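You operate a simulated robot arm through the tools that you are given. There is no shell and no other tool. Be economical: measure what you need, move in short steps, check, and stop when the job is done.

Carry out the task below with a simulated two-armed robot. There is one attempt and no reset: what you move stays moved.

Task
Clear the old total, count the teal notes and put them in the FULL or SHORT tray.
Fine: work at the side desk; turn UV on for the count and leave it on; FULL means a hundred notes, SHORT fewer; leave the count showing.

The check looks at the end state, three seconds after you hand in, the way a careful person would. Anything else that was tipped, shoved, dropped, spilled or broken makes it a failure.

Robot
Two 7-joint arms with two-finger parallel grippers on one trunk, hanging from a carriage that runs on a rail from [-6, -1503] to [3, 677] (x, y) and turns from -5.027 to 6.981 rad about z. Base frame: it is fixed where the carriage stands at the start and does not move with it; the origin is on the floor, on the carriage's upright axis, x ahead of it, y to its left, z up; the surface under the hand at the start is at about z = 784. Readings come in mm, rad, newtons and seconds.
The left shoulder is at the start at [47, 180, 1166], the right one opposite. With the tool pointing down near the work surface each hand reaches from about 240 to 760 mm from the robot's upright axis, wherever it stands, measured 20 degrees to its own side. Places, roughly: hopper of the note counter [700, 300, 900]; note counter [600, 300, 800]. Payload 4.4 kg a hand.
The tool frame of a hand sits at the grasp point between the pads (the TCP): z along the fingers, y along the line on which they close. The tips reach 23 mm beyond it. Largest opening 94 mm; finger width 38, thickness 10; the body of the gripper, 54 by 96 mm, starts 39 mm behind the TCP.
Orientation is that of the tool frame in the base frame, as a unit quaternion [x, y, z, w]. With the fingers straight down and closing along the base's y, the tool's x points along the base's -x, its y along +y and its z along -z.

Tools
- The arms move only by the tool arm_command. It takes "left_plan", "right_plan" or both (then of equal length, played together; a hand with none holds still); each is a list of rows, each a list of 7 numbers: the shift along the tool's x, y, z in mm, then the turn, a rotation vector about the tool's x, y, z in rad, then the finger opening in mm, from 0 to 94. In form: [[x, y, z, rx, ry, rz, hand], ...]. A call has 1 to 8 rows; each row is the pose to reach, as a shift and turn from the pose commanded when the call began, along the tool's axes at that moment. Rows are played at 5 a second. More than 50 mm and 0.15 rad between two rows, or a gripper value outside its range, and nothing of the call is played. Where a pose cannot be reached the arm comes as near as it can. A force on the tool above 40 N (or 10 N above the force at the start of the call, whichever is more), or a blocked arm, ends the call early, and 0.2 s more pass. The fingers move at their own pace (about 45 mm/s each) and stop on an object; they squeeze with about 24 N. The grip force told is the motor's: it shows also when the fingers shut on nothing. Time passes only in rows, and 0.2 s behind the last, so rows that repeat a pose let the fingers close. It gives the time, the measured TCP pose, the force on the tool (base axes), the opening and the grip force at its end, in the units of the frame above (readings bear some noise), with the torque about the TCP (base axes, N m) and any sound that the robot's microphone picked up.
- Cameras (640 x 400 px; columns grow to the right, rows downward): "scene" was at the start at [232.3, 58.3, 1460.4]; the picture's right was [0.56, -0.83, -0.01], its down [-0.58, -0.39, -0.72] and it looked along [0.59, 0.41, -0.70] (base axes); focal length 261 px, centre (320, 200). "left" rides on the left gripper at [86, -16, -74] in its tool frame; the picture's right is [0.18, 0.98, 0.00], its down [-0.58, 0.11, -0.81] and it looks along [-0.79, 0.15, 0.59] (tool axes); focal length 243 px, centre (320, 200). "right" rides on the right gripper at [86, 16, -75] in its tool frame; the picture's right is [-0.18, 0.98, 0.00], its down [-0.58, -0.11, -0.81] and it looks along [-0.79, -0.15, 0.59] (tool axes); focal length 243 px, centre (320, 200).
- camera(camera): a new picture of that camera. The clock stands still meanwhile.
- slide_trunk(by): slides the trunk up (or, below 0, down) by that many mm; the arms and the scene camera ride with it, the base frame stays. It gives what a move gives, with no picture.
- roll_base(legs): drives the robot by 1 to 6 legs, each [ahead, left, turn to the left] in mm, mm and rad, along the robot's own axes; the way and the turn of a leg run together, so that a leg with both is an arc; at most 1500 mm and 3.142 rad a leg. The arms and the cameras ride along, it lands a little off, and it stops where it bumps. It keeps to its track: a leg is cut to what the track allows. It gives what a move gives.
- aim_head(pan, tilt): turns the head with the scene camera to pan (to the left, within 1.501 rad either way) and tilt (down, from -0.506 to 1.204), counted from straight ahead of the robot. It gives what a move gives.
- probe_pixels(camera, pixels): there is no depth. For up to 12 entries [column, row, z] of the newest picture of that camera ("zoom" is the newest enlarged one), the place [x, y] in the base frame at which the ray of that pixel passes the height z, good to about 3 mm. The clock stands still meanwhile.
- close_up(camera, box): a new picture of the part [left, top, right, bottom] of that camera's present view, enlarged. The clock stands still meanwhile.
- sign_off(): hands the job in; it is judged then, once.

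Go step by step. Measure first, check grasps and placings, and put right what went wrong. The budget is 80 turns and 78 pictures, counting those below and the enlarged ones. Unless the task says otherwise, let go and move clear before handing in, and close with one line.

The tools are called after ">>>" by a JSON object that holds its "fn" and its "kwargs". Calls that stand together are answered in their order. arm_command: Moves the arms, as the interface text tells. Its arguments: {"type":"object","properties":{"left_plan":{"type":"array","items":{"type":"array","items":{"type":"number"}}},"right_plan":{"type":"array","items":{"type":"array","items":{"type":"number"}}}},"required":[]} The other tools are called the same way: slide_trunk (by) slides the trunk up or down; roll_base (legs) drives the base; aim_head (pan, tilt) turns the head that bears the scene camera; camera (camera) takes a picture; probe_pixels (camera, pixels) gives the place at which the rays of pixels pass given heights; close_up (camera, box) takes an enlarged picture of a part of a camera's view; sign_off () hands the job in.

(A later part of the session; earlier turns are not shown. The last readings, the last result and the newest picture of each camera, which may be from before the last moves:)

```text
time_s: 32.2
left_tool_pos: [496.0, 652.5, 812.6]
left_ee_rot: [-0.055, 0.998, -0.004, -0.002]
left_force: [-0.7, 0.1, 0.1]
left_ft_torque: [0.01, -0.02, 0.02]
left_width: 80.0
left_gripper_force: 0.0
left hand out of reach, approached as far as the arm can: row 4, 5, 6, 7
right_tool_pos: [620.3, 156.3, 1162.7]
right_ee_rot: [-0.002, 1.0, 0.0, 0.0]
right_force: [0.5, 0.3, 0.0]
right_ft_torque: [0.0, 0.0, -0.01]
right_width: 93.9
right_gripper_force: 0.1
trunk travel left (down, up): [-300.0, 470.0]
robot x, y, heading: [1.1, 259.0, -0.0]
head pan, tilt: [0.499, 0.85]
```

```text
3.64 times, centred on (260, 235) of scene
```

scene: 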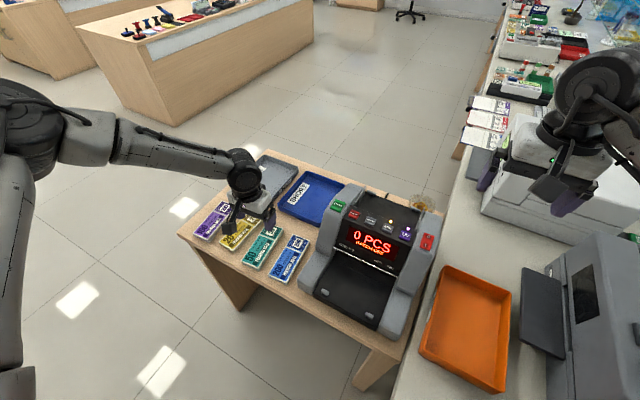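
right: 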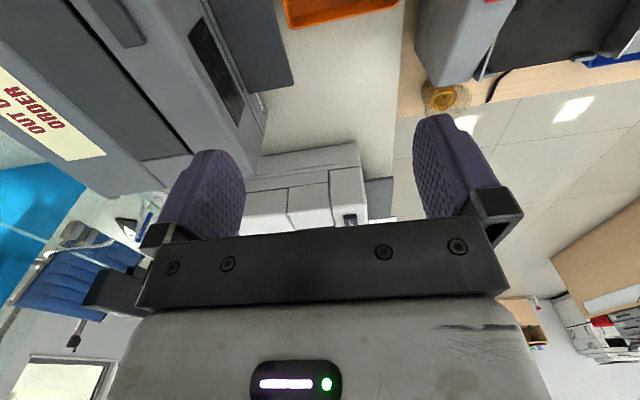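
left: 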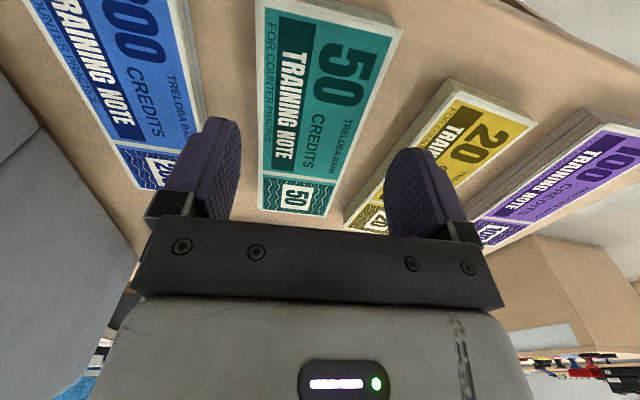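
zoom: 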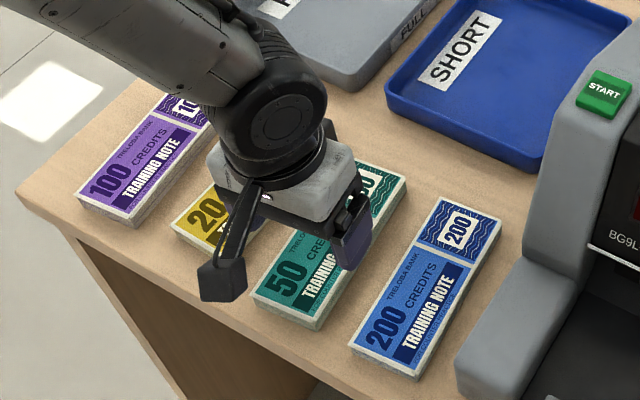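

Out of reach below z≈812; I'll lift, roll the base left 140 mm so the notes lie at ~20–25°, lower the trunk 60 mm and come back.

>>> {"fn": "arm_command", "kwargs": {"left_plan": [[0, 0, -40, 0, 0, 0, 80], [-8, -2, -80, 0, 0, 0, 80], [-16, -3, -110, 0, 0, 0, 80]]}}

>>> {"fn": "roll_base", "kwargs": {"legs": [[0, 140, 0]]}}

>>> {"fn": "slide_trunk", "kwargs": {"by": -60}}

>>> {"fn": "arm_command", "kwargs": {"left_plan": [[0, -45, 0, 0, 0, 0, 80], [0, -90, 0, 0, 0, 0, 80], [0, -138, 0, 0, 0, 0, 80], [0, -138, 0, 0, 0, 0, 80]]}}

```text
time_s: 33.0
left_tool_pos: [512.0, 654.3, 924.2]
left_ee_rot: [-0.054, 0.999, -0.004, -0.002]
left_force: [0.1, -0.5, -1.0]
left_ft_torque: [0.0, 0.03, 0.01]
left_width: 80.0
left_gripper_force: 0.0
right_tool_pos: [620.4, 156.2, 1162.5]
right_ee_rot: [-0.001, 1.0, 0.0, 0.0]
right_force: [0.6, 0.1, -0.1]
right_ft_torque: [-0.02, 0.0, -0.02]
right_width: 93.9
right_gripper_force: 0.1
trunk travel left (down, up): [-300.0, 470.0]
robot x, y, heading: [4.0, 256.6, 0.0]
head pan, tilt: [0.499, 0.85]
```

```text
time_s: 34.3
left_tool_pos: [512.2, 793.8, 922.6]
left_ee_rot: [-0.054, 0.999, -0.004, -0.002]
left_force: [-0.6, 1.1, -0.7]
left_ft_torque: [0.0, 0.03, 0.0]
left_width: 80.2
left_gripper_force: 0.1
right_tool_pos: [620.3, 295.7, 1163.9]
right_ee_rot: [-0.001, 1.0, 0.001, 0.0]
right_force: [-0.2, -0.2, 0.1]
right_ft_torque: [-0.01, 0.0, -0.02]
right_width: 94.0
right_gripper_force: 0.0
trunk travel left (down, up): [-300.0, 470.0]
robot x, y, heading: [-1.4, 393.7, -0.002]
head pan, tilt: [0.499, 0.85]
```

```text
time_s: 35.3
left_tool_pos: [512.2, 793.3, 864.5]
left_ee_rot: [-0.054, 0.999, -0.005, -0.002]
left_force: [-0.4, -0.5, 0.3]
left_ft_torque: [-0.02, -0.01, -0.01]
left_width: 79.9
left_gripper_force: 0.2
right_tool_pos: [620.5, 294.5, 1102.5]
right_ee_rot: [-0.001, 1.0, 0.0, -0.001]
right_force: [0.2, 0.3, 0.1]
right_ft_torque: [0.02, 0.0, -0.01]
right_width: 94.0
right_gripper_force: 0.0
trunk travel left (down, up): [-240.0, 530.0]
robot x, y, heading: [-0.7, 397.5, -0.005]
head pan, tilt: [0.499, 0.85]
```

```text
time_s: 36.3
left_tool_pos: [527.4, 655.4, 865.4]
left_ee_rot: [-0.054, 0.999, -0.004, -0.001]
left_force: [-0.7, -0.5, -0.1]
left_ft_torque: [0.0, 0.0, 0.0]
left_width: 80.0
left_gripper_force: 0.0
right_tool_pos: [620.8, 294.9, 1101.9]
right_ee_rot: [0.0, 1.0, 0.001, 0.0]
right_force: [-0.7, 0.9, -0.1]
right_ft_torque: [-0.01, -0.02, -0.02]
right_width: 93.9
right_gripper_force: 0.1
trunk travel left (down, up): [-240.0, 530.0]
robot x, y, heading: [0.3, 395.8, -0.001]
head pan, tilt: [0.499, 0.85]
```

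At (527,655,865); shift to (513,648) and descend to TCP z≈779.

>>> {"fn": "arm_command", "kwargs": {"left_plan": [[15, -5, 10, 0, 0, 0, 80], [15, -5, 45, 0, 0, 0, 80], [15, -5, 65, 0, 0, 0, 80], [15, -5, 76, 0, 0, 0, 80], [15, -5, 82, 0, 0, 0, 80], [15, -5, 86, 0, 0, 0, 80]]}}

>>> {"fn": "camera", "kwargs": {"camera": "left"}}

>>> {"fn": "camera", "kwargs": {"camera": "scene"}}

```text
time_s: 37.7
left_tool_pos: [497.9, 663.8, 803.2]
left_ee_rot: [-0.054, 0.999, -0.004, -0.001]
left_force: [-0.1, -0.1, -0.3]
left_ft_torque: [-0.02, -0.04, 0.04]
left_width: 79.9
left_gripper_force: 0.0
left hand out of reach, approached as far as the arm can: row 2, 3, 4, 5, 6
right_tool_pos: [620.0, 294.3, 1103.3]
right_ee_rot: [0.0, 1.0, 0.0, 0.0]
right_force: [0.1, -0.3, -0.2]
right_ft_torque: [0.0, -0.03, -0.01]
right_width: 94.2
right_gripper_force: 0.0
trunk travel left (down, up): [-240.0, 530.0]
robot x, y, heading: [1.2, 396.7, 0.004]
head pan, tilt: [0.499, 0.85]
```

```text
42 pictures are left
```

left: 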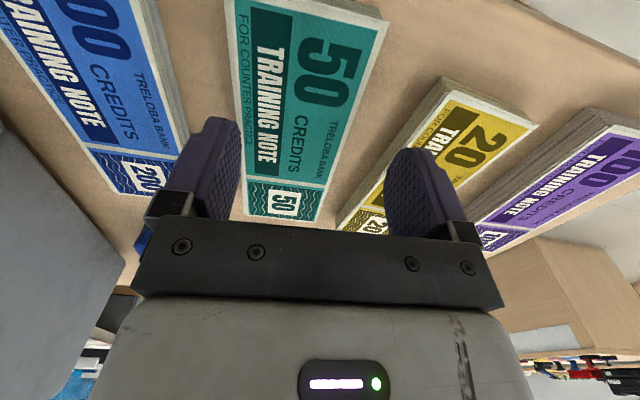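

```text
41 pictures are left
```

scene: 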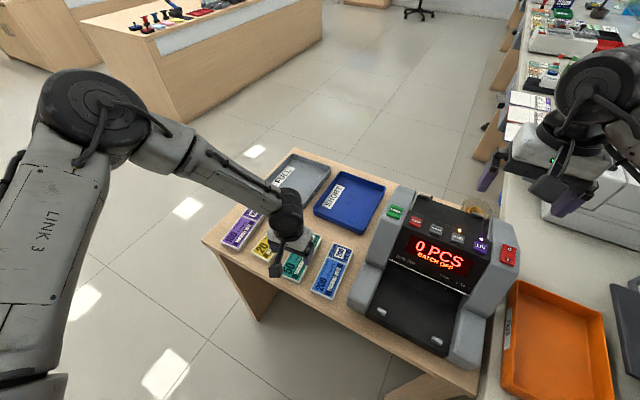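

The reach seems limited toward low-and-inward targets; a lower trunk with the notes further to the arm's left should help. Lift both hands, roll right 140 mm, lower the trunk another 110.

>>> {"fn": "arm_command", "kwargs": {"left_plan": [[0, 0, -45, 0, 0, 0, 80], [0, 0, -90, 0, 0, 0, 80], [0, 0, -130, 0, 0, 0, 80], [0, 0, -160, 0, 0, 0, 80]], "right_plan": [[0, 0, -45, 0, 0, 0, 94], [0, 0, -90, 0, 0, 0, 94], [0, 0, -130, 0, 0, 0, 94], [0, 0, -160, 0, 0, 0, 94]]}}

>>> {"fn": "roll_base", "kwargs": {"legs": [[0, -140, 0]]}}

>>> {"fn": "slide_trunk", "kwargs": {"by": -110}}

```text
time_s: 38.7
left_tool_pos: [498.2, 665.3, 964.6]
left_ee_rot: [-0.054, 0.999, -0.004, -0.001]
left_force: [0.3, -1.0, -0.5]
left_ft_torque: [0.03, 0.01, 0.05]
left_width: 80.2
left_gripper_force: 0.0
right_tool_pos: [620.1, 295.5, 1263.4]
right_ee_rot: [0.0, 1.0, 0.0, 0.0]
right_force: [0.5, -0.4, -0.3]
right_ft_torque: [0.0, -0.01, -0.01]
right_width: 93.9
right_gripper_force: 0.0
trunk travel left (down, up): [-240.0, 530.0]
robot x, y, heading: [-0.5, 397.1, 0.001]
head pan, tilt: [0.499, 0.85]
```

```text
time_s: 40.0
left_tool_pos: [498.3, 525.3, 962.8]
left_ee_rot: [-0.054, 0.999, -0.004, -0.002]
left_force: [0.5, -0.8, 0.5]
left_ft_torque: [0.02, 0.01, -0.02]
left_width: 80.0
left_gripper_force: 0.1
right_tool_pos: [618.7, 154.5, 1261.7]
right_ee_rot: [-0.001, 1.0, 0.001, 0.0]
right_force: [0.4, -0.5, -0.7]
right_ft_torque: [-0.03, 0.02, -0.03]
right_width: 94.0
right_gripper_force: 0.1
trunk travel left (down, up): [-240.0, 530.0]
robot x, y, heading: [1.8, 258.4, -0.0]
head pan, tilt: [0.499, 0.85]
```

```text
time_s: 41.4
left_tool_pos: [497.7, 525.2, 853.9]
left_ee_rot: [-0.053, 0.999, -0.005, -0.001]
left_force: [-0.4, 0.7, -0.1]
left_ft_torque: [-0.03, 0.04, 0.0]
left_width: 80.0
left_gripper_force: 0.1
right_tool_pos: [619.3, 153.7, 1152.8]
right_ee_rot: [-0.001, 1.0, 0.0, 0.0]
right_force: [0.7, 0.0, 0.0]
right_ft_torque: [-0.01, 0.01, 0.0]
right_width: 94.0
right_gripper_force: 0.1
trunk travel left (down, up): [-130.0, 640.0]
robot x, y, heading: [1.6, 256.8, 0.004]
head pan, tilt: [0.499, 0.85]
```

>>> {"fn": "arm_command", "kwargs": {"left_plan": [[-9, 40, 0, 0, 0, 0, 80], [-19, 80, 0, 0, 0, 0, 80], [-28, 120, 0, 0, 0, 0, 80], [-28, 120, 25, 0, 0, 0, 80], [-28, 120, 40, 0, 0, 0, 80], [-28, 120, 40, 0, 0, 0, 80]]}}

>>> {"fn": "camera", "kwargs": {"camera": "left"}}

```text
time_s: 42.8
left_tool_pos: [513.4, 646.8, 813.5]
left_ee_rot: [-0.055, 0.998, -0.005, -0.001]
left_force: [0.5, -0.6, -0.1]
left_ft_torque: [0.0, 0.0, -0.01]
left_width: 79.9
left_gripper_force: 0.3
right_tool_pos: [619.1, 154.7, 1152.1]
right_ee_rot: [0.0, 1.0, 0.0, 0.0]
right_force: [0.3, -0.7, 0.5]
right_ft_torque: [0.03, 0.0, 0.03]
right_width: 94.0
right_gripper_force: 0.1
trunk travel left (down, up): [-130.0, 640.0]
robot x, y, heading: [-0.9, 259.9, 0.004]
head pan, tilt: [0.499, 0.85]
```

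```text
40 pictures are left
```

left: 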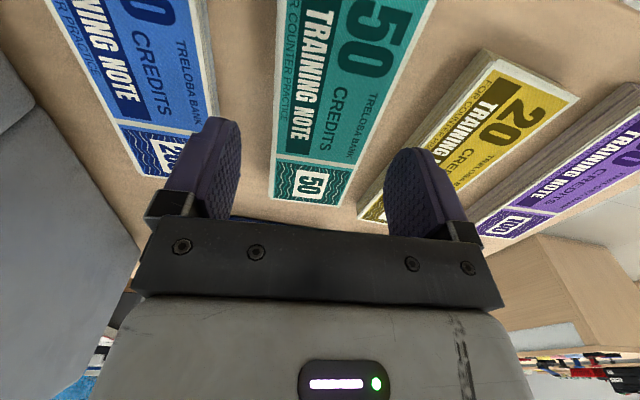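

>>> {"fn": "probe_pixels", "kwargs": {"camera": "left", "pixels": [[269, 197, 770], [341, 206, 770], [277, 50, 770], [410, 50, 770], [165, 178, 770], [360, 215, 770], [470, 63, 770]]}}

>>> {"fn": "close_up", "kwargs": {"camera": "left", "box": [160, 60, 480, 260]}}

```text
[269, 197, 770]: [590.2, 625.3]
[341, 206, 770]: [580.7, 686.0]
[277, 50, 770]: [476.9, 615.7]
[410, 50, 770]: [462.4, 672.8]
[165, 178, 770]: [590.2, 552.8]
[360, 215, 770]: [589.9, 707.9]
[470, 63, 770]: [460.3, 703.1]
```

```text
2.00 times, centred on (320, 160) of left
```

zoom: 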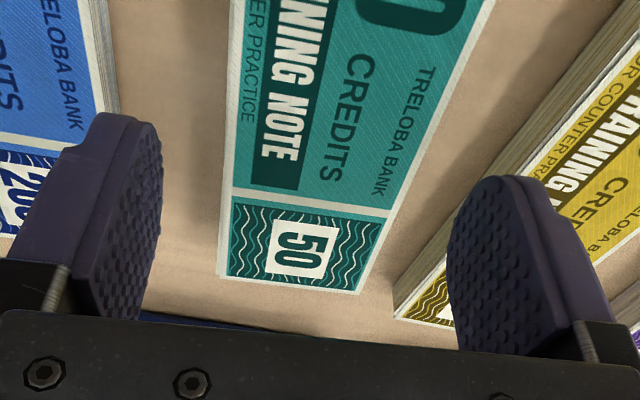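

Centred: teal edges at y≈619/678 at the grip line, fingers clear of neighbours. Descend and detect the desk.

>>> {"fn": "arm_command", "kwargs": {"left_plan": [[0, 1, 15, 0, 0, 0, 80], [0, 1, 25, 0, 0, 0, 80], [0, 1, 31, 0, 0, 0, 80], [0, 1, 34, 0, 0, 0, 80], [0, 1, 36, 0, 0, 0, 80]]}}

>>> {"fn": "camera", "kwargs": {"camera": "left"}}

```text
time_s: 44.0
left_tool_pos: [512.0, 648.3, 777.8]
left_ee_rot: [-0.054, 0.999, -0.004, -0.002]
left_force: [0.0, -0.3, 0.1]
left_ft_torque: [0.0, 0.0, -0.01]
left_width: 80.1
left_gripper_force: 0.1
right_tool_pos: [620.2, 154.6, 1151.4]
right_ee_rot: [-0.001, 1.0, 0.0, 0.0]
right_force: [-0.1, 0.1, -1.1]
right_ft_torque: [-0.02, -0.03, 0.02]
right_width: 94.0
right_gripper_force: 0.2
trunk travel left (down, up): [-130.0, 640.0]
robot x, y, heading: [2.1, 259.1, 0.002]
head pan, tilt: [0.499, 0.85]
```

```text
38 pictures are left
```

left: 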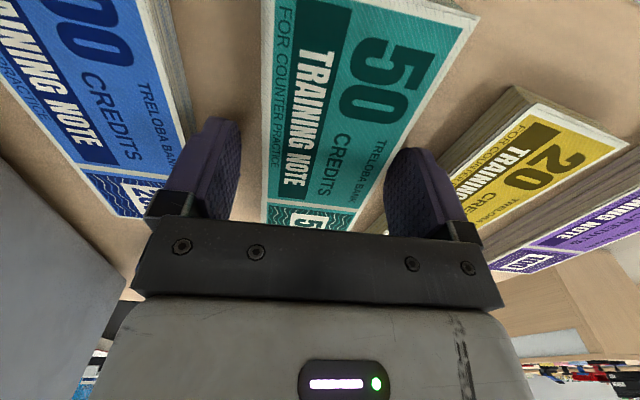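

No contact yet (tips at ~755). Creep lower a few mm with fine steps.

>>> {"fn": "arm_command", "kwargs": {"left_plan": [[0, 0, 1.5, 0, 0, 0, 80], [0, 0, 3, 0, 0, 0, 80], [0, 0, 3, 0, 0, 0, 80]]}}

```text
time_s: 44.8
left_tool_pos: [512.8, 647.7, 773.5]
left_ee_rot: [-0.054, 0.999, -0.004, -0.001]
left_force: [-0.6, -0.7, 0.6]
left_ft_torque: [0.0, 0.02, -0.02]
left_width: 80.0
left_gripper_force: 0.0
right_tool_pos: [619.0, 154.1, 1152.7]
right_ee_rot: [0.0, 1.0, 0.0, 0.0]
right_force: [-0.7, -0.2, 0.2]
right_ft_torque: [-0.01, -0.01, 0.03]
right_width: 94.1
right_gripper_force: 0.0
trunk travel left (down, up): [-130.0, 640.0]
robot x, y, heading: [-1.3, 259.7, 0.003]
head pan, tilt: [0.499, 0.85]
```

>>> {"fn": "arm_command", "kwargs": {"left_plan": [[0, 0, 1.5, 0, 0, 0, 80], [0, 0, 3, 0, 0, 0, 80], [0, 0, 4, 0, 0, 0, 80], [0, 0, 4, 0, 0, 0, 80]]}}

>>> {"fn": "close_up", "kwargs": {"camera": "scene", "box": [190, 180, 330, 290]}}

```text
time_s: 45.8
left_tool_pos: [511.8, 647.7, 773.5]
left_ee_rot: [-0.054, 0.999, -0.004, 0.0]
left_force: [-7.8, 0.1, 14.9]
left_ft_torque: [0.71, 0.12, 0.33]
left_width: 80.4
left_gripper_force: 0.6
right_tool_pos: [619.0, 156.2, 1151.0]
right_ee_rot: [-0.001, 1.0, 0.0, 0.0]
right_force: [0.2, 0.9, -0.4]
right_ft_torque: [-0.01, -0.04, 0.03]
right_width: 93.8
right_gripper_force: 0.0
trunk travel left (down, up): [-130.0, 640.0]
robot x, y, heading: [1.7, 259.4, 0.001]
head pan, tilt: [0.499, 0.85]
stopped in row 4 (left hand): the force on the tool passed its limit at 42 N (the readings are from after the stop); the commanded pose is now the measured one
```

```text
3.64 times, centred on (260, 235) of scene
```

zoom: 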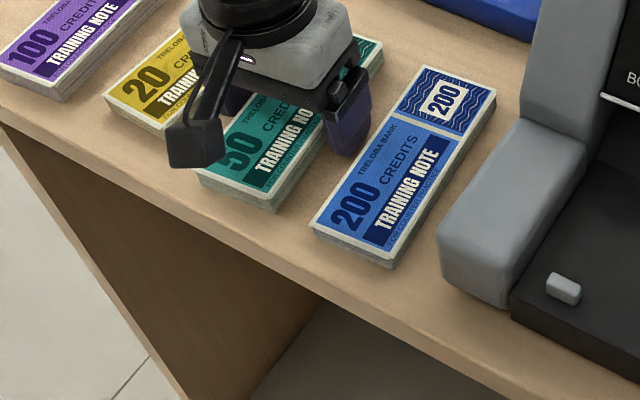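

Desk found: tips touch at ~z 750. Back off 2 mm, close, then lift a little and check.

>>> {"fn": "arm_command", "kwargs": {"left_plan": [[0, 0, -2, 0, 0, 0, 80], [0, 0, -2, 0, 0, 0, 60], [0, 0, -2, 0, 0, 0, 45], [0, 0, -2, 0, 0, 0, 45], [0, 0, -2, 0, 0, 0, 45], [0, 0, -20, 0, 0, 0, 45], [0, 0, -50, 0, 0, 0, 45], [0, 0, -90, 0, 0, 0, 45]]}}

>>> {"fn": "camera", "kwargs": {"camera": "scene"}}

>>> {"fn": "camera", "kwargs": {"camera": "left"}}

```text
time_s: 47.6
left_tool_pos: [513.4, 647.7, 862.8]
left_ee_rot: [-0.054, 0.999, -0.005, -0.001]
left_force: [0.6, 0.2, -1.5]
left_ft_torque: [0.02, 0.01, -0.04]
left_width: 59.8
left_gripper_force: 23.9
right_tool_pos: [619.2, 155.6, 1152.2]
right_ee_rot: [-0.001, 1.0, 0.0, 0.0]
right_force: [-0.2, 0.6, 0.8]
right_ft_torque: [-0.02, -0.02, -0.02]
right_width: 94.0
right_gripper_force: 0.1
trunk travel left (down, up): [-130.0, 640.0]
robot x, y, heading: [-0.3, 259.3, 0.003]
head pan, tilt: [0.499, 0.85]
```

```text
36 pictures are left
```

scene: 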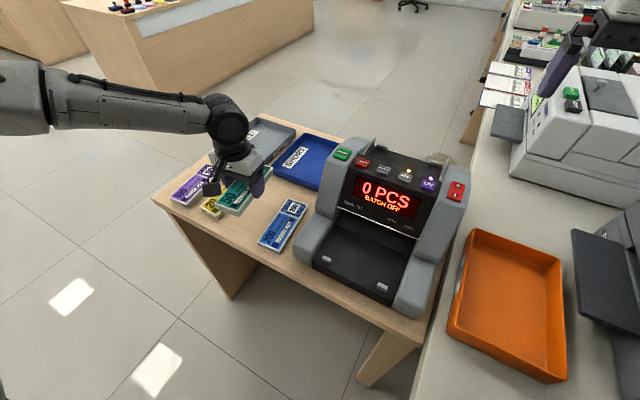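

```text
35 pictures are left
```

left: 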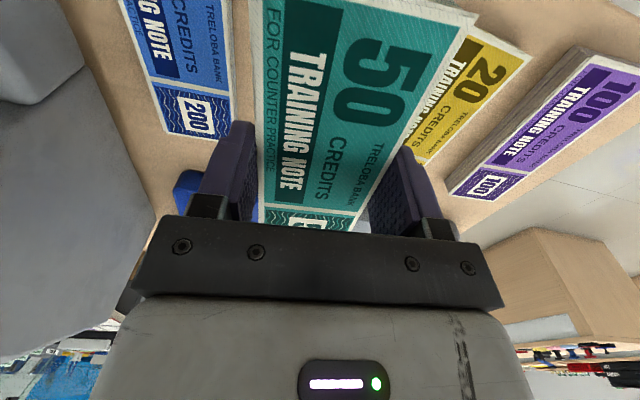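

Teal bundle held (width 59.8, text intact, others undisturbed). Raise it and begin turning 90° for the hopper.

>>> {"fn": "slide_trunk", "kwargs": {"by": 150}}

>>> {"fn": "arm_command", "kwargs": {"left_plan": [[0, 0, -10, 0, 0, -0.14, 45], [0, 0, -20, 0, 0, -0.28, 45], [0, 0, -30, 0, 0, -0.42, 45], [0, 0, -40, 0, 0, -0.56, 45], [0, 0, -50, 0, 0, -0.7, 45], [0, 0, -50, 0, 0, -0.84, 45], [0, 0, -50, 0, 0, -0.98, 45], [0, 0, -50, 0, 0, -1.12, 45]]}}

>>> {"fn": "arm_command", "kwargs": {"left_plan": [[0, 0, 0, 0, 0, -0.12, 45], [0, 0, 0, 0, 0, -0.24, 45], [0, 0, 0, 0, 0, -0.34, 45], [0, 0, 0, 0, 0, -0.34, 45]]}}

>>> {"fn": "camera", "kwargs": {"camera": "scene"}}

```text
time_s: 49.3
left_tool_pos: [511.3, 647.4, 1011.0]
left_ee_rot: [-0.054, 0.999, -0.005, -0.001]
left_force: [-0.5, -0.9, -1.6]
left_ft_torque: [-0.03, 0.0, -0.01]
left_width: 59.7
left_gripper_force: 23.9
right_tool_pos: [619.5, 154.9, 1303.2]
right_ee_rot: [-0.001, 1.0, 0.0, 0.001]
right_force: [-0.7, -0.1, -0.6]
right_ft_torque: [-0.01, 0.0, -0.03]
right_width: 94.3
right_gripper_force: 0.1
trunk travel left (down, up): [-280.0, 490.0]
robot x, y, heading: [0.8, 258.9, 0.001]
head pan, tilt: [0.499, 0.85]
```

```text
time_s: 51.1
left_tool_pos: [513.3, 647.9, 1061.9]
left_ee_rot: [-0.577, 0.817, -0.004, -0.002]
left_force: [0.6, 0.7, -1.3]
left_ft_torque: [0.01, -0.02, 0.0]
left_width: 59.5
left_gripper_force: 23.5
right_tool_pos: [616.9, 155.2, 1303.1]
right_ee_rot: [-0.001, 1.0, 0.0, 0.0]
right_force: [-0.3, 0.1, -0.2]
right_ft_torque: [0.0, 0.0, -0.02]
right_width: 93.9
right_gripper_force: 0.1
trunk travel left (down, up): [-280.0, 490.0]
robot x, y, heading: [-0.7, 256.6, 0.006]
head pan, tilt: [0.499, 0.85]
```

```text
time_s: 52.1
left_tool_pos: [512.8, 647.3, 1062.6]
left_ee_rot: [-0.706, 0.708, -0.004, -0.003]
left_force: [0.2, -0.8, -1.5]
left_ft_torque: [0.02, -0.01, 0.03]
left_width: 59.4
left_gripper_force: 23.8
right_tool_pos: [619.6, 154.7, 1302.0]
right_ee_rot: [0.0, 1.0, 0.0, 0.0]
right_force: [0.7, -0.5, -0.3]
right_ft_torque: [-0.03, 0.01, 0.03]
right_width: 94.0
right_gripper_force: 0.2
trunk travel left (down, up): [-280.0, 490.0]
robot x, y, heading: [-0.5, 258.9, 0.004]
head pan, tilt: [0.499, 0.85]
```

```text
34 pictures are left
```

scene: 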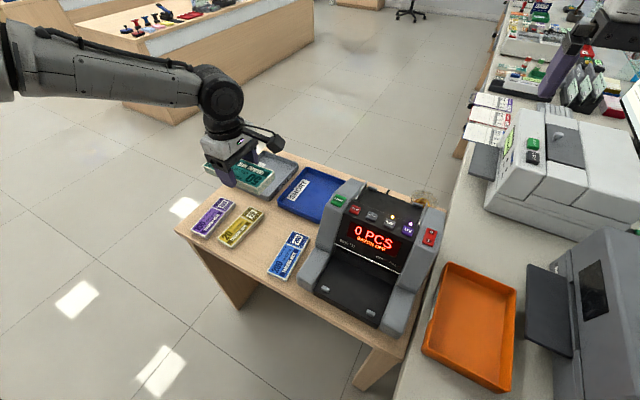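

Bundle is turned 90° (long side along y). Roll right ~158 mm and move over the hopper at height.

>>> {"fn": "roll_base", "kwargs": {"legs": [[0, -158, 0]]}}

>>> {"fn": "arm_command", "kwargs": {"left_plan": [[0, -40, 0, 0, 0, 0, 45], [20, -80, 0, 0, 0, 0, 45], [50, -115, 0, 0, 0, 0, 45], [80, -145, 0, 0, 0, 0, 45], [112, -175, 0, 0, 0, 0, 45], [142, -202, 0, 0, 0, 0, 45], [142, -202, 0, 0, 0, 0, 45]]}}

>>> {"fn": "camera", "kwargs": {"camera": "scene"}}

>>> {"fn": "camera", "kwargs": {"camera": "left"}}

```text
time_s: 53.5
left_tool_pos: [511.0, 489.4, 1061.4]
left_ee_rot: [-0.707, 0.707, -0.003, -0.004]
left_force: [-0.7, -0.5, 0.0]
left_ft_torque: [0.03, 0.0, 0.01]
left_width: 59.2
left_gripper_force: 23.8
right_tool_pos: [618.2, -2.3, 1303.6]
right_ee_rot: [-0.002, 1.0, -0.001, 0.0]
right_force: [-0.3, 0.1, 0.2]
right_ft_torque: [0.01, -0.03, 0.01]
right_width: 94.0
right_gripper_force: 0.0
trunk travel left (down, up): [-280.0, 490.0]
robot x, y, heading: [4.0, 103.0, 0.005]
head pan, tilt: [0.499, 0.85]
```

```text
time_s: 55.1
left_tool_pos: [644.0, 385.5, 1069.4]
left_ee_rot: [-0.707, 0.707, -0.003, -0.002]
left_force: [-0.6, 0.2, -0.4]
left_ft_torque: [-0.01, 0.01, -0.01]
left_width: 59.4
left_gripper_force: 24.2
left hand out of reach, approached as far as the arm can: row 5, 6, 7
right_tool_pos: [619.5, -0.7, 1302.9]
right_ee_rot: [-0.002, 1.0, 0.0, 0.0]
right_force: [0.2, -1.6, -0.7]
right_ft_torque: [0.03, -0.04, 0.02]
right_width: 93.9
right_gripper_force: 0.0
trunk travel left (down, up): [-280.0, 490.0]
robot x, y, heading: [-1.0, 101.0, 0.001]
head pan, tilt: [0.499, 0.85]
```

```text
33 pictures are left
```

scene: 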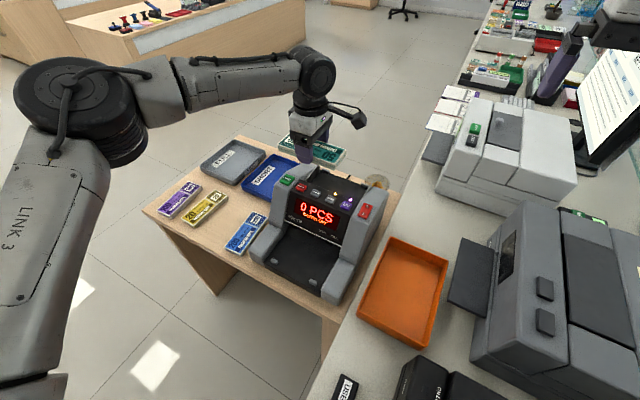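

```text
32 pictures are left
```

left: 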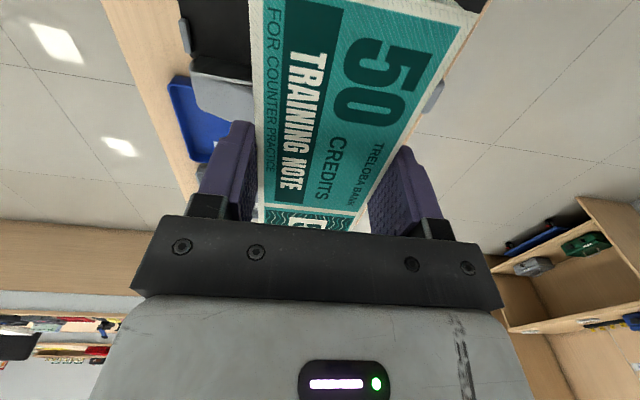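

The arm stops at (644,385), short of the hopper; targets well to its left work better, so I'll pull both hands back, turn the base right 0.4 rad and retry.

>>> {"fn": "arm_command", "kwargs": {"left_plan": [[-24, 21, 0, 0, 0, 0, 45], [-48, 42, 0, 0, 0, 0, 45], [-72, 63, 0, 0, 0, 0, 45], [-95, 84, 0, 0, 0, 0, 45], [-95, 84, 0, 0, 0, 0, 45]], "right_plan": [[40, 0, 0, 0, 0, 0, 94], [80, 0, 0, 0, 0, 0, 94], [120, 0, 0, 0, 0, 0, 94], [160, 0, 0, 0, 0, 0, 94], [200, 0, 0, 0, 0, 0, 94]]}}

>>> {"fn": "roll_base", "kwargs": {"legs": [[0, 0, -0.4]]}}

>>> {"fn": "arm_command", "kwargs": {"left_plan": [[0, 0, 0, 0, 0, -0.13, 45], [0, 0, 0, 0, 0, -0.26, 45], [0, 0, 0, 0, 0, -0.4, 45], [0, 0, 0, 0, 0, -0.4, 45]]}}

```text
time_s: 56.3
left_tool_pos: [559.1, 482.8, 1067.9]
left_ee_rot: [-0.706, 0.708, -0.004, -0.004]
left_force: [-0.1, -1.0, -1.5]
left_ft_torque: [0.03, -0.02, 0.01]
left_width: 59.8
left_gripper_force: 24.2
right_tool_pos: [418.9, -1.2, 1303.0]
right_ee_rot: [-0.002, 1.0, 0.0, 0.0]
right_force: [0.0, -0.2, 0.1]
right_ft_torque: [0.01, 0.0, 0.04]
right_width: 93.9
right_gripper_force: 0.1
trunk travel left (down, up): [-280.0, 490.0]
robot x, y, heading: [-2.7, 101.4, 0.003]
head pan, tilt: [0.499, 0.85]
```

```text
time_s: 57.9
left_tool_pos: [674.8, 267.9, 1078.6]
left_ee_rot: [-0.569, 0.823, -0.005, 0.004]
left_force: [-0.5, -0.4, -1.2]
left_ft_torque: [0.0, -0.01, 0.01]
left_width: 59.4
left_gripper_force: 24.2
right_tool_pos: [371.6, -122.9, 1301.8]
right_ee_rot: [0.167, 0.986, -0.002, 0.003]
right_force: [-0.8, -1.2, -0.1]
right_ft_torque: [0.01, 0.01, 0.02]
right_width: 93.9
right_gripper_force: 0.0
trunk travel left (down, up): [-280.0, 490.0]
robot x, y, heading: [1.3, 103.8, -0.361]
head pan, tilt: [0.499, 0.85]
stopped in leg 1: the robot was blocked; the commanded pose is now the measured one
```

```text
time_s: 58.9
left_tool_pos: [679.3, 266.4, 1080.6]
left_ee_rot: [0.72, -0.694, 0.005, -0.005]
left_force: [-0.5, 0.4, -2.3]
left_ft_torque: [0.01, -0.02, -0.03]
left_width: 59.4
left_gripper_force: 24.1
right_tool_pos: [372.5, -126.4, 1304.3]
right_ee_rot: [0.17, 0.985, -0.001, 0.005]
right_force: [-0.4, 0.5, 1.1]
right_ft_torque: [-0.01, 0.0, -0.01]
right_width: 93.9
right_gripper_force: 0.2
trunk travel left (down, up): [-280.0, 490.0]
robot x, y, heading: [0.3, 102.1, -0.36]
head pan, tilt: [0.499, 0.85]
```

The turn was blocked at -0.36 rad. I'll look around before moving on.

>>> {"fn": "camera", "kwargs": {"camera": "scene"}}

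>>> {"fn": "camera", "kwargs": {"camera": "right"}}

```text
31 pictures are left
```

scene: 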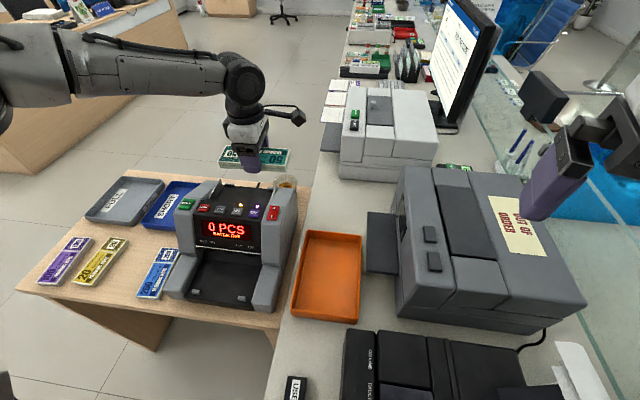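

```text
30 pictures are left
```

right: 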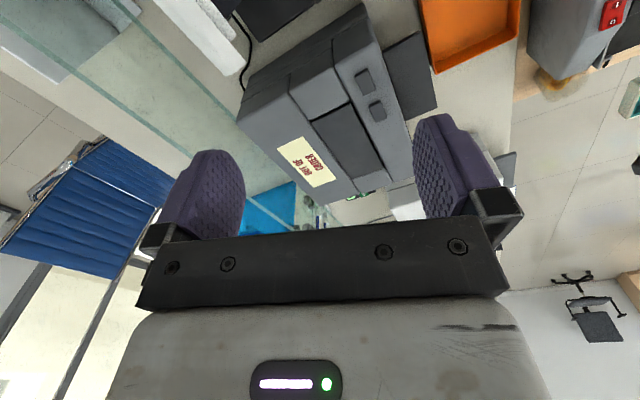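

Nothing appears moved; perhaps the right elbow touched the glass screen. I'll turn back slightly to relieve it and then try the hopper position.

>>> {"fn": "roll_base", "kwargs": {"legs": [[0, 0, 0.06]]}}

>>> {"fn": "arm_command", "kwargs": {"left_plan": [[0, 0, 0, 0, 0, 0.09, 45], [0, 0, 0, 0, 0, 0.09, 45]]}}

```text
time_s: 59.8
left_tool_pos: [650.9, 298.0, 1068.8]
left_ee_rot: [0.738, -0.675, 0.001, 0.002]
left_force: [-0.1, 0.2, -0.3]
left_ft_torque: [0.04, -0.05, 0.0]
left_width: 59.6
left_gripper_force: 23.8
right_tool_pos: [370.5, -112.9, 1299.0]
right_ee_rot: [0.145, 0.989, -0.002, -0.002]
right_force: [1.0, -0.9, 0.0]
right_ft_torque: [-0.01, 0.01, 0.0]
right_width: 94.0
right_gripper_force: 0.0
trunk travel left (down, up): [-280.0, 490.0]
robot x, y, heading: [1.9, 103.7, -0.303]
head pan, tilt: [0.499, 0.85]
```

```text
time_s: 60.4
left_tool_pos: [650.0, 297.8, 1069.3]
left_ee_rot: [-0.707, 0.707, -0.002, -0.002]
left_force: [0.7, -0.4, -0.8]
left_ft_torque: [0.01, 0.0, -0.02]
left_width: 59.8
left_gripper_force: 24.2
right_tool_pos: [370.5, -113.7, 1299.5]
right_ee_rot: [0.144, 0.99, -0.003, -0.003]
right_force: [-0.1, 0.5, 0.1]
right_ft_torque: [0.01, 0.0, -0.01]
right_width: 94.0
right_gripper_force: 0.2
trunk travel left (down, up): [-280.0, 490.0]
robot x, y, heading: [-0.0, 103.2, -0.306]
head pan, tilt: [0.499, 0.85]
```

>>> {"fn": "arm_command", "kwargs": {"left_plan": [[-25, 0, 0, 0, 0, 0, 45], [-49, -20, 0, 0, 0, 0, 45], [-49, -45, 0, 0, 0, 0, 45], [-49, -65, 0, 0, 0, 0, 45], [-49, -65, 0, 0, 0, 0, 45]]}}

>>> {"fn": "camera", "kwargs": {"camera": "scene"}}

>>> {"fn": "camera", "kwargs": {"camera": "left"}}

```text
time_s: 61.6
left_tool_pos: [714.8, 347.2, 1069.1]
left_ee_rot: [-0.707, 0.708, -0.001, -0.003]
left_force: [-0.2, 0.3, -1.3]
left_ft_torque: [-0.01, -0.03, 0.02]
left_width: 59.3
left_gripper_force: 23.6
right_tool_pos: [370.2, -112.8, 1299.9]
right_ee_rot: [0.144, 0.99, -0.003, -0.002]
right_force: [0.6, -0.3, 0.5]
right_ft_torque: [-0.03, 0.0, 0.0]
right_width: 94.1
right_gripper_force: 0.1
trunk travel left (down, up): [-280.0, 490.0]
robot x, y, heading: [0.9, 108.9, -0.311]
head pan, tilt: [0.499, 0.85]
```

```text
29 pictures are left
```

scene: 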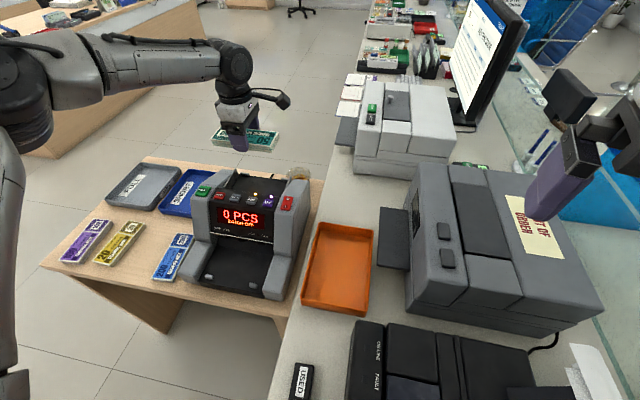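

```text
28 pictures are left
```

left: 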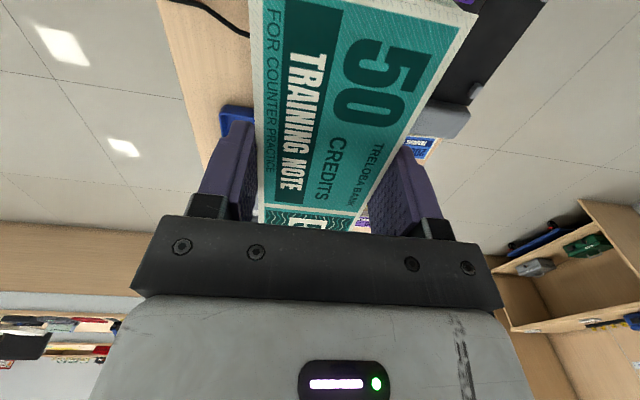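

The turn solved it: hand is at (715,347,1069), right above the hopper. Lower with the trunk by 110, then check clearance.

>>> {"fn": "slide_trunk", "kwargs": {"by": -110}}

>>> {"fn": "camera", "kwargs": {"camera": "left"}}

>>> {"fn": "close_up", "kwargs": {"camera": "scene", "box": [160, 70, 340, 220]}}

```text
time_s: 63.2
left_tool_pos: [715.8, 346.9, 997.7]
left_ee_rot: [-0.707, 0.707, -0.001, -0.003]
left_force: [0.9, 0.4, -0.2]
left_ft_torque: [0.02, -0.01, 0.0]
left_width: 59.7
left_gripper_force: 24.0
right_tool_pos: [372.6, -112.6, 1228.7]
right_ee_rot: [0.144, 0.99, -0.004, -0.002]
right_force: [0.1, 0.1, -0.7]
right_ft_torque: [-0.02, -0.03, -0.01]
right_width: 94.2
right_gripper_force: 0.1
trunk travel left (down, up): [-208.0, 562.0]
robot x, y, heading: [1.8, 102.8, -0.304]
head pan, tilt: [0.499, 0.85]
stopped: the arm was blocked; the commanded pose is now the measured one
```

```text
27 pictures are left
```

left: 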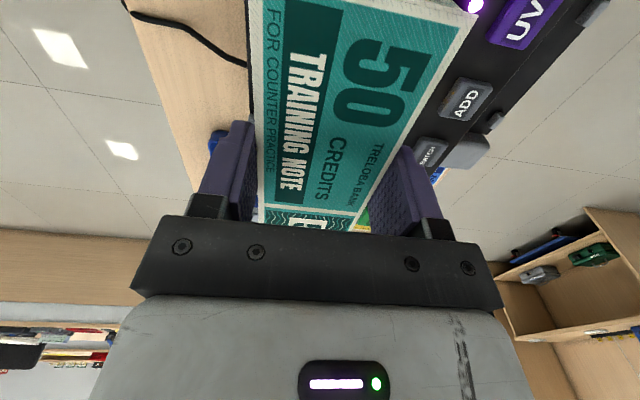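

```text
2.67 times, centred on (250, 145) of scene
```

zoom: 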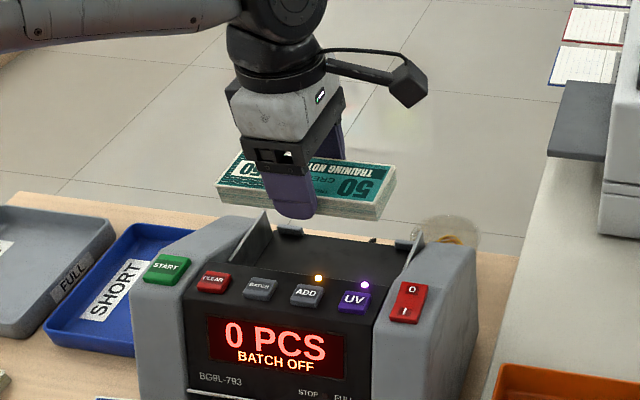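

The trunk was blocked at -72 mm (some part of the other arm probably met the counter). Raise 20 mm to relieve it and descend with the arm instead.

>>> {"fn": "slide_trunk", "kwargs": {"by": 20}}

>>> {"fn": "arm_command", "kwargs": {"left_plan": [[0, 0, 25, 0, 0, 0, 45], [0, 0, 50, 0, 0, 0, 45], [0, 0, 70, 0, 0, 0, 45], [0, 0, 70, 0, 0, 0, 45]]}}

>>> {"fn": "close_up", "kwargs": {"camera": "scene", "box": [160, 70, 340, 220]}}

>>> {"fn": "camera", "kwargs": {"camera": "left"}}

```text
time_s: 63.9
left_tool_pos: [715.7, 347.5, 1015.7]
left_ee_rot: [-0.706, 0.708, -0.002, -0.004]
left_force: [0.8, -0.4, -0.9]
left_ft_torque: [-0.01, -0.03, 0.02]
left_width: 59.3
left_gripper_force: 24.4
right_tool_pos: [371.6, -113.1, 1248.0]
right_ee_rot: [0.144, 0.99, -0.002, -0.002]
right_force: [0.0, -0.1, -0.6]
right_ft_torque: [0.05, 0.04, -0.02]
right_width: 93.7
right_gripper_force: 0.1
trunk travel left (down, up): [-228.0, 542.0]
robot x, y, heading: [-0.3, 103.6, -0.304]
head pan, tilt: [0.499, 0.85]
```

```text
time_s: 64.9
left_tool_pos: [714.0, 347.7, 947.8]
left_ee_rot: [-0.706, 0.708, -0.003, -0.003]
left_force: [0.2, -0.2, -1.1]
left_ft_torque: [0.02, 0.0, 0.0]
left_width: 59.7
left_gripper_force: 23.8
right_tool_pos: [370.3, -112.6, 1247.5]
right_ee_rot: [0.145, 0.989, -0.002, -0.002]
right_force: [-0.5, -0.1, -1.0]
right_ft_torque: [-0.04, -0.01, 0.0]
right_width: 94.0
right_gripper_force: 0.0
trunk travel left (down, up): [-228.0, 542.0]
robot x, y, heading: [3.0, 101.3, -0.306]
head pan, tilt: [0.499, 0.85]
```

```text
2.67 times, centred on (250, 145) of scene
```

zoom: 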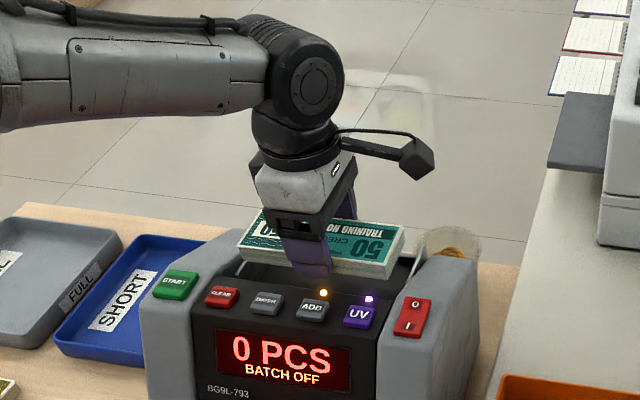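

```text
24 pictures are left
```

left: 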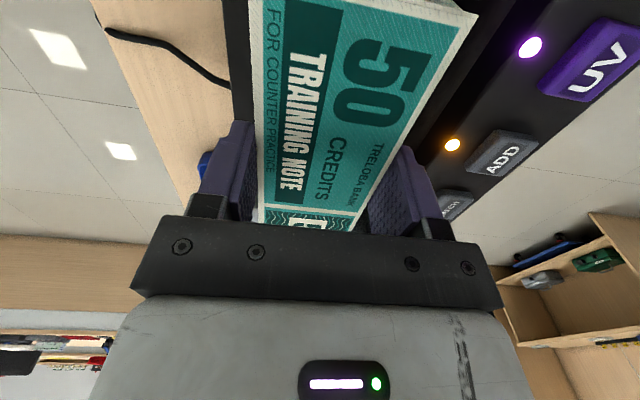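

Notes are ~25 mm above the hopper rim and in line. Check the lip and hopper side limits by probing.

>>> {"fn": "probe_pixels", "kwargs": {"camera": "left", "pixels": [[530, 47, 940], [453, 145, 940], [548, 0, 940], [455, 115, 940], [440, 155, 940], [490, 0, 920], [232, 80, 880], [475, 15, 945]]}}

>>> {"fn": "close_up", "kwargs": {"camera": "left", "box": [200, 0, 520, 230]}}

```text
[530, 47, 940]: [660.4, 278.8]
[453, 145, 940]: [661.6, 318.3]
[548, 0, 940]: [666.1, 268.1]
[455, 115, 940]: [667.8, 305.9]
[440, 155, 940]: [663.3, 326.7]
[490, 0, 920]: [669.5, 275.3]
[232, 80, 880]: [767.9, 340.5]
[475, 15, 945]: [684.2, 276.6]
```

```text
1.74 times, centred on (360, 115) of left
```

zoom: 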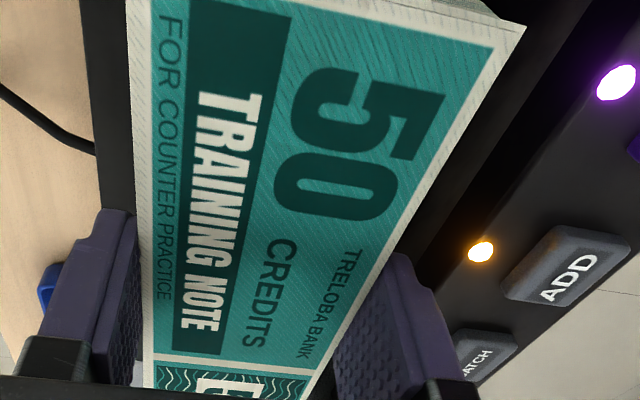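

Panel lip is at x≈668, back edge ≈768. Shift 7 mm back (x≈721) and descend carefully with force detection.

>>> {"fn": "arm_command", "kwargs": {"left_plan": [[0, -7, 0, 0, 0, 0, 45], [0, -7, 15, 0, 0, 0, 45], [0, -7, 30, 0, 0, 0, 45], [0, -7, 38, 0, 0, 0, 45], [0, -7, 43, 0, 0, 0, 45], [0, -7, 43, 0, 0, 0, 45]]}}

>>> {"fn": "close_up", "kwargs": {"camera": "scene", "box": [160, 70, 340, 220]}}

```text
time_s: 66.3
left_tool_pos: [721.4, 345.7, 905.0]
left_ee_rot: [-0.707, 0.707, -0.002, -0.003]
left_force: [0.5, 0.0, -0.7]
left_ft_torque: [0.02, 0.0, -0.01]
left_width: 59.8
left_gripper_force: 24.4
right_tool_pos: [370.9, -113.4, 1247.7]
right_ee_rot: [0.144, 0.99, -0.003, -0.002]
right_force: [-0.9, -0.7, 0.8]
right_ft_torque: [0.03, -0.01, 0.0]
right_width: 93.9
right_gripper_force: 0.2
trunk travel left (down, up): [-228.0, 542.0]
robot x, y, heading: [2.1, 103.8, -0.306]
head pan, tilt: [0.499, 0.85]
```

```text
2.67 times, centred on (250, 145) of scene
```

zoom: 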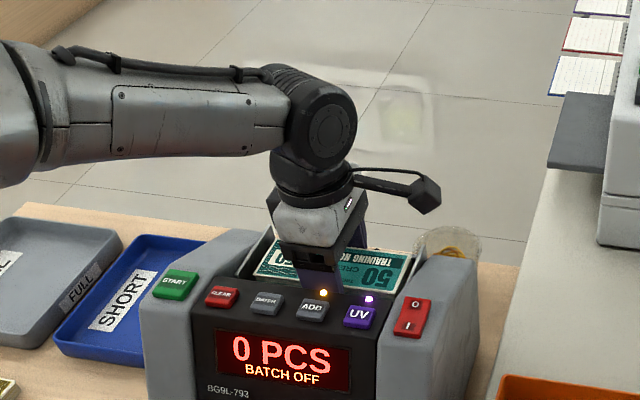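

Inside the recess with no contact yet (tips ≈882). Continue in small steps.

>>> {"fn": "arm_command", "kwargs": {"left_plan": [[0, 0, 3, 0, 0, 0, 45], [0, 0, 6, 0, 0, 0, 45], [0, 0, 9, 0, 0, 0, 45], [0, 0, 12, 0, 0, 0, 45], [0, 0, 15, 0, 0, 0, 45], [0, 0, 18, 0, 0, 0, 45], [0, 0, 18, 0, 0, 0, 45]]}}

>>> {"fn": "camera", "kwargs": {"camera": "left"}}

```text
time_s: 67.3
left_tool_pos: [722.1, 346.2, 897.9]
left_ee_rot: [-0.707, 0.707, -0.003, -0.002]
left_force: [-5.3, 1.0, 11.3]
left_ft_torque: [0.38, 0.46, -0.01]
left_width: 59.7
left_gripper_force: 24.1
right_tool_pos: [371.2, -112.0, 1249.2]
right_ee_rot: [0.144, 0.99, -0.002, -0.002]
right_force: [-0.3, 0.0, -0.7]
right_ft_torque: [0.01, 0.06, -0.02]
right_width: 94.1
right_gripper_force: 0.0
trunk travel left (down, up): [-228.0, 542.0]
robot x, y, heading: [3.3, 105.2, -0.307]
head pan, tilt: [0.499, 0.85]
stopped in row 5 (left hand): the force on the tool passed its limit at 46 N (the readings are from after the stop); the commanded pose is now the measured one
```

```text
21 pictures are left
```

left: 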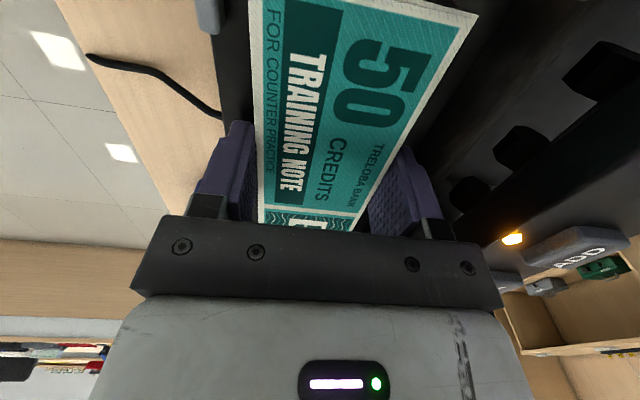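

Contact with the hopper floor at tips ≈873. Release to 72 mm and lift straight out.

>>> {"fn": "arm_command", "kwargs": {"left_plan": [[0, 0, -1, 0, 0, 0, 66], [0, 0, -1, 0, 0, 0, 72], [0, 0, -1, 0, 0, 0, 72], [0, 0, -20, 0, 0, 0, 72], [0, 0, -50, 0, 0, 0, 72], [0, 0, -95, 0, 0, 0, 72], [0, 0, -140, 0, 0, 0, 72]]}}

>>> {"fn": "close_up", "kwargs": {"camera": "scene", "box": [160, 90, 340, 280]}}

```text
time_s: 68.9
left_tool_pos: [723.3, 346.4, 1037.5]
left_ee_rot: [-0.706, 0.708, -0.003, -0.003]
left_force: [0.1, -0.1, -0.6]
left_ft_torque: [0.02, -0.02, -0.02]
left_width: 72.0
left_gripper_force: 0.1
right_tool_pos: [370.6, -113.0, 1249.3]
right_ee_rot: [0.145, 0.989, -0.003, -0.001]
right_force: [0.7, 0.4, -1.3]
right_ft_torque: [0.01, 0.01, 0.02]
right_width: 94.1
right_gripper_force: 0.1
trunk travel left (down, up): [-228.0, 542.0]
robot x, y, heading: [-2.1, 105.3, -0.309]
head pan, tilt: [0.499, 0.85]
```

```text
2.11 times, centred on (250, 185) of scene
```

zoom: 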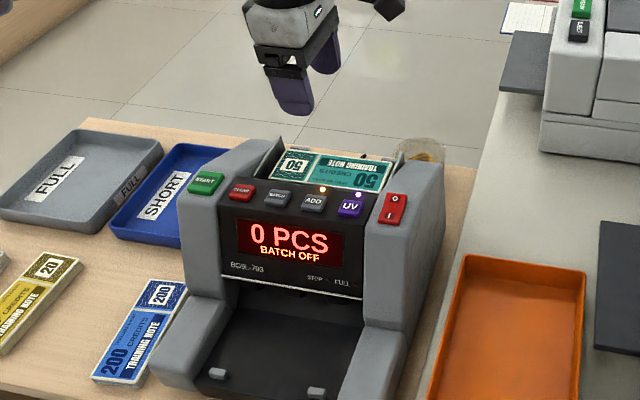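

The teal bundle lies flat in the hopper and the fingers are clear. Close the fingers and move over START (638,465).

>>> {"fn": "arm_command", "kwargs": {"left_plan": [[-30, 22, 0, 0, 0, 0, 0], [-60, 44, 0, 0, 0, 0, 0], [-90, 66, 0, 0, 0, 0, 0], [-119, 87, 0, 0, 0, 0, 0], [-119, 87, 40, 0, 0, 0, 0], [-119, 87, 40, 0, 0, 0, 0]]}}

>>> {"fn": "close_up", "kwargs": {"camera": "scene", "box": [160, 90, 340, 280]}}

```text
time_s: 70.3
left_tool_pos: [635.4, 465.3, 994.3]
left_ee_rot: [0.707, -0.707, 0.004, 0.002]
left_force: [-0.4, 0.1, 0.1]
left_ft_torque: [0.02, 0.01, -0.01]
left_width: 0.0
left_gripper_force: 24.7
right_tool_pos: [370.7, -112.7, 1248.0]
right_ee_rot: [0.144, 0.99, -0.003, -0.001]
right_force: [-0.1, -0.3, 0.0]
right_ft_torque: [0.01, 0.0, 0.01]
right_width: 94.2
right_gripper_force: 0.0
trunk travel left (down, up): [-228.0, 542.0]
robot x, y, heading: [0.1, 103.7, -0.306]
head pan, tilt: [0.499, 0.85]
```

```text
2.11 times, centred on (250, 185) of scene
```

zoom: 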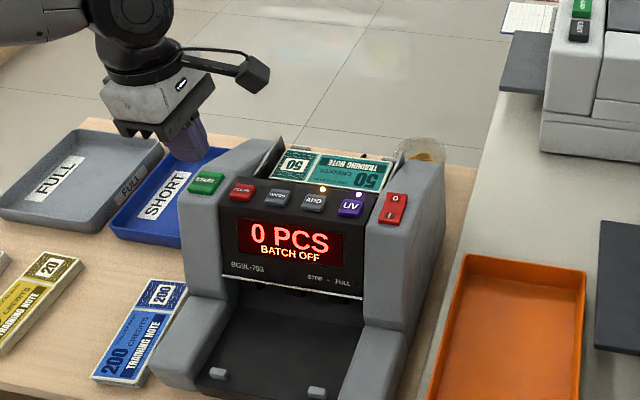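

>>> {"fn": "probe_pixels", "kwargs": {"camera": "zoom", "pixels": [[188, 158, 971], [207, 182, 932], [207, 182, 935]]}}

```text
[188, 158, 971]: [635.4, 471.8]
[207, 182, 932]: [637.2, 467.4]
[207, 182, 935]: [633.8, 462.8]
```

Aligned with START. Press down in small steps.

>>> {"fn": "arm_command", "kwargs": {"left_plan": [[0, 0, 25, 0, 0, 0, 0], [0, 0, 33, 0, 0, 0, 0], [0, 0, 37, 0, 0, 0, 0], [0, 0, 40, 0, 0, 0, 0], [0, 0, 43, 0, 0, 0, 0], [0, 0, 46, 0, 0, 0, 0], [0, 0, 10, 0, 0, 0, 0]]}}

>>> {"fn": "arm_command", "kwargs": {"left_plan": [[0, 0, -30, 0, 0, 0, 0], [0, 0, -60, 0, 0, 0, 0], [-10, 20, -80, 0, 0, 0, 0], [-20, 40, -80, 0, 0, 0, 0], [-20, 40, -80, 0, 0, 0, 0], [-20, 40, -80, 0, 0, 0, 80]]}}

>>> {"fn": "close_up", "kwargs": {"camera": "scene", "box": [160, 90, 340, 280]}}

```text
time_s: 71.7
left_tool_pos: [636.8, 464.9, 955.9]
left_ee_rot: [-0.707, 0.707, -0.006, -0.001]
left_force: [-3.9, 3.8, 11.2]
left_ft_torque: [0.17, 0.15, 0.03]
left_width: 0.2
left_gripper_force: 23.5
right_tool_pos: [370.8, -111.7, 1248.2]
right_ee_rot: [0.145, 0.989, -0.003, -0.001]
right_force: [-0.2, 0.9, 0.5]
right_ft_torque: [-0.01, 0.01, -0.02]
right_width: 93.9
right_gripper_force: 0.1
trunk travel left (down, up): [-228.0, 542.0]
robot x, y, heading: [-1.2, 102.3, -0.301]
head pan, tilt: [0.499, 0.85]
heard: click
stopped in row 6 (left hand): the force on the tool passed its limit at 45 N (the readings are from after the stop); the commanded pose is now the measured one
```

```text
time_s: 73.1
left_tool_pos: [595.3, 485.7, 1034.1]
left_ee_rot: [-0.706, 0.708, -0.006, 0.0]
left_force: [0.2, -0.3, -0.6]
left_ft_torque: [0.0, 0.0, 0.01]
left_width: 32.7
left_gripper_force: 0.1
right_tool_pos: [370.4, -113.1, 1248.9]
right_ee_rot: [0.145, 0.989, -0.002, -0.002]
right_force: [0.2, -0.6, 0.3]
right_ft_torque: [-0.01, 0.0, 0.01]
right_width: 94.1
right_gripper_force: 0.1
trunk travel left (down, up): [-228.0, 542.0]
robot x, y, heading: [-0.3, 105.1, -0.312]
head pan, tilt: [0.499, 0.85]
```

```text
2.11 times, centred on (250, 185) of scene
```

zoom: 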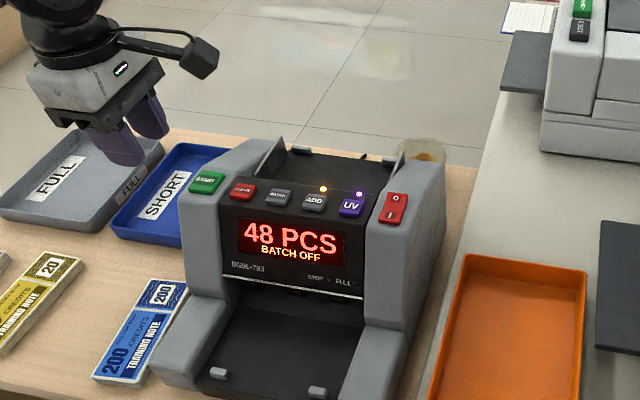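

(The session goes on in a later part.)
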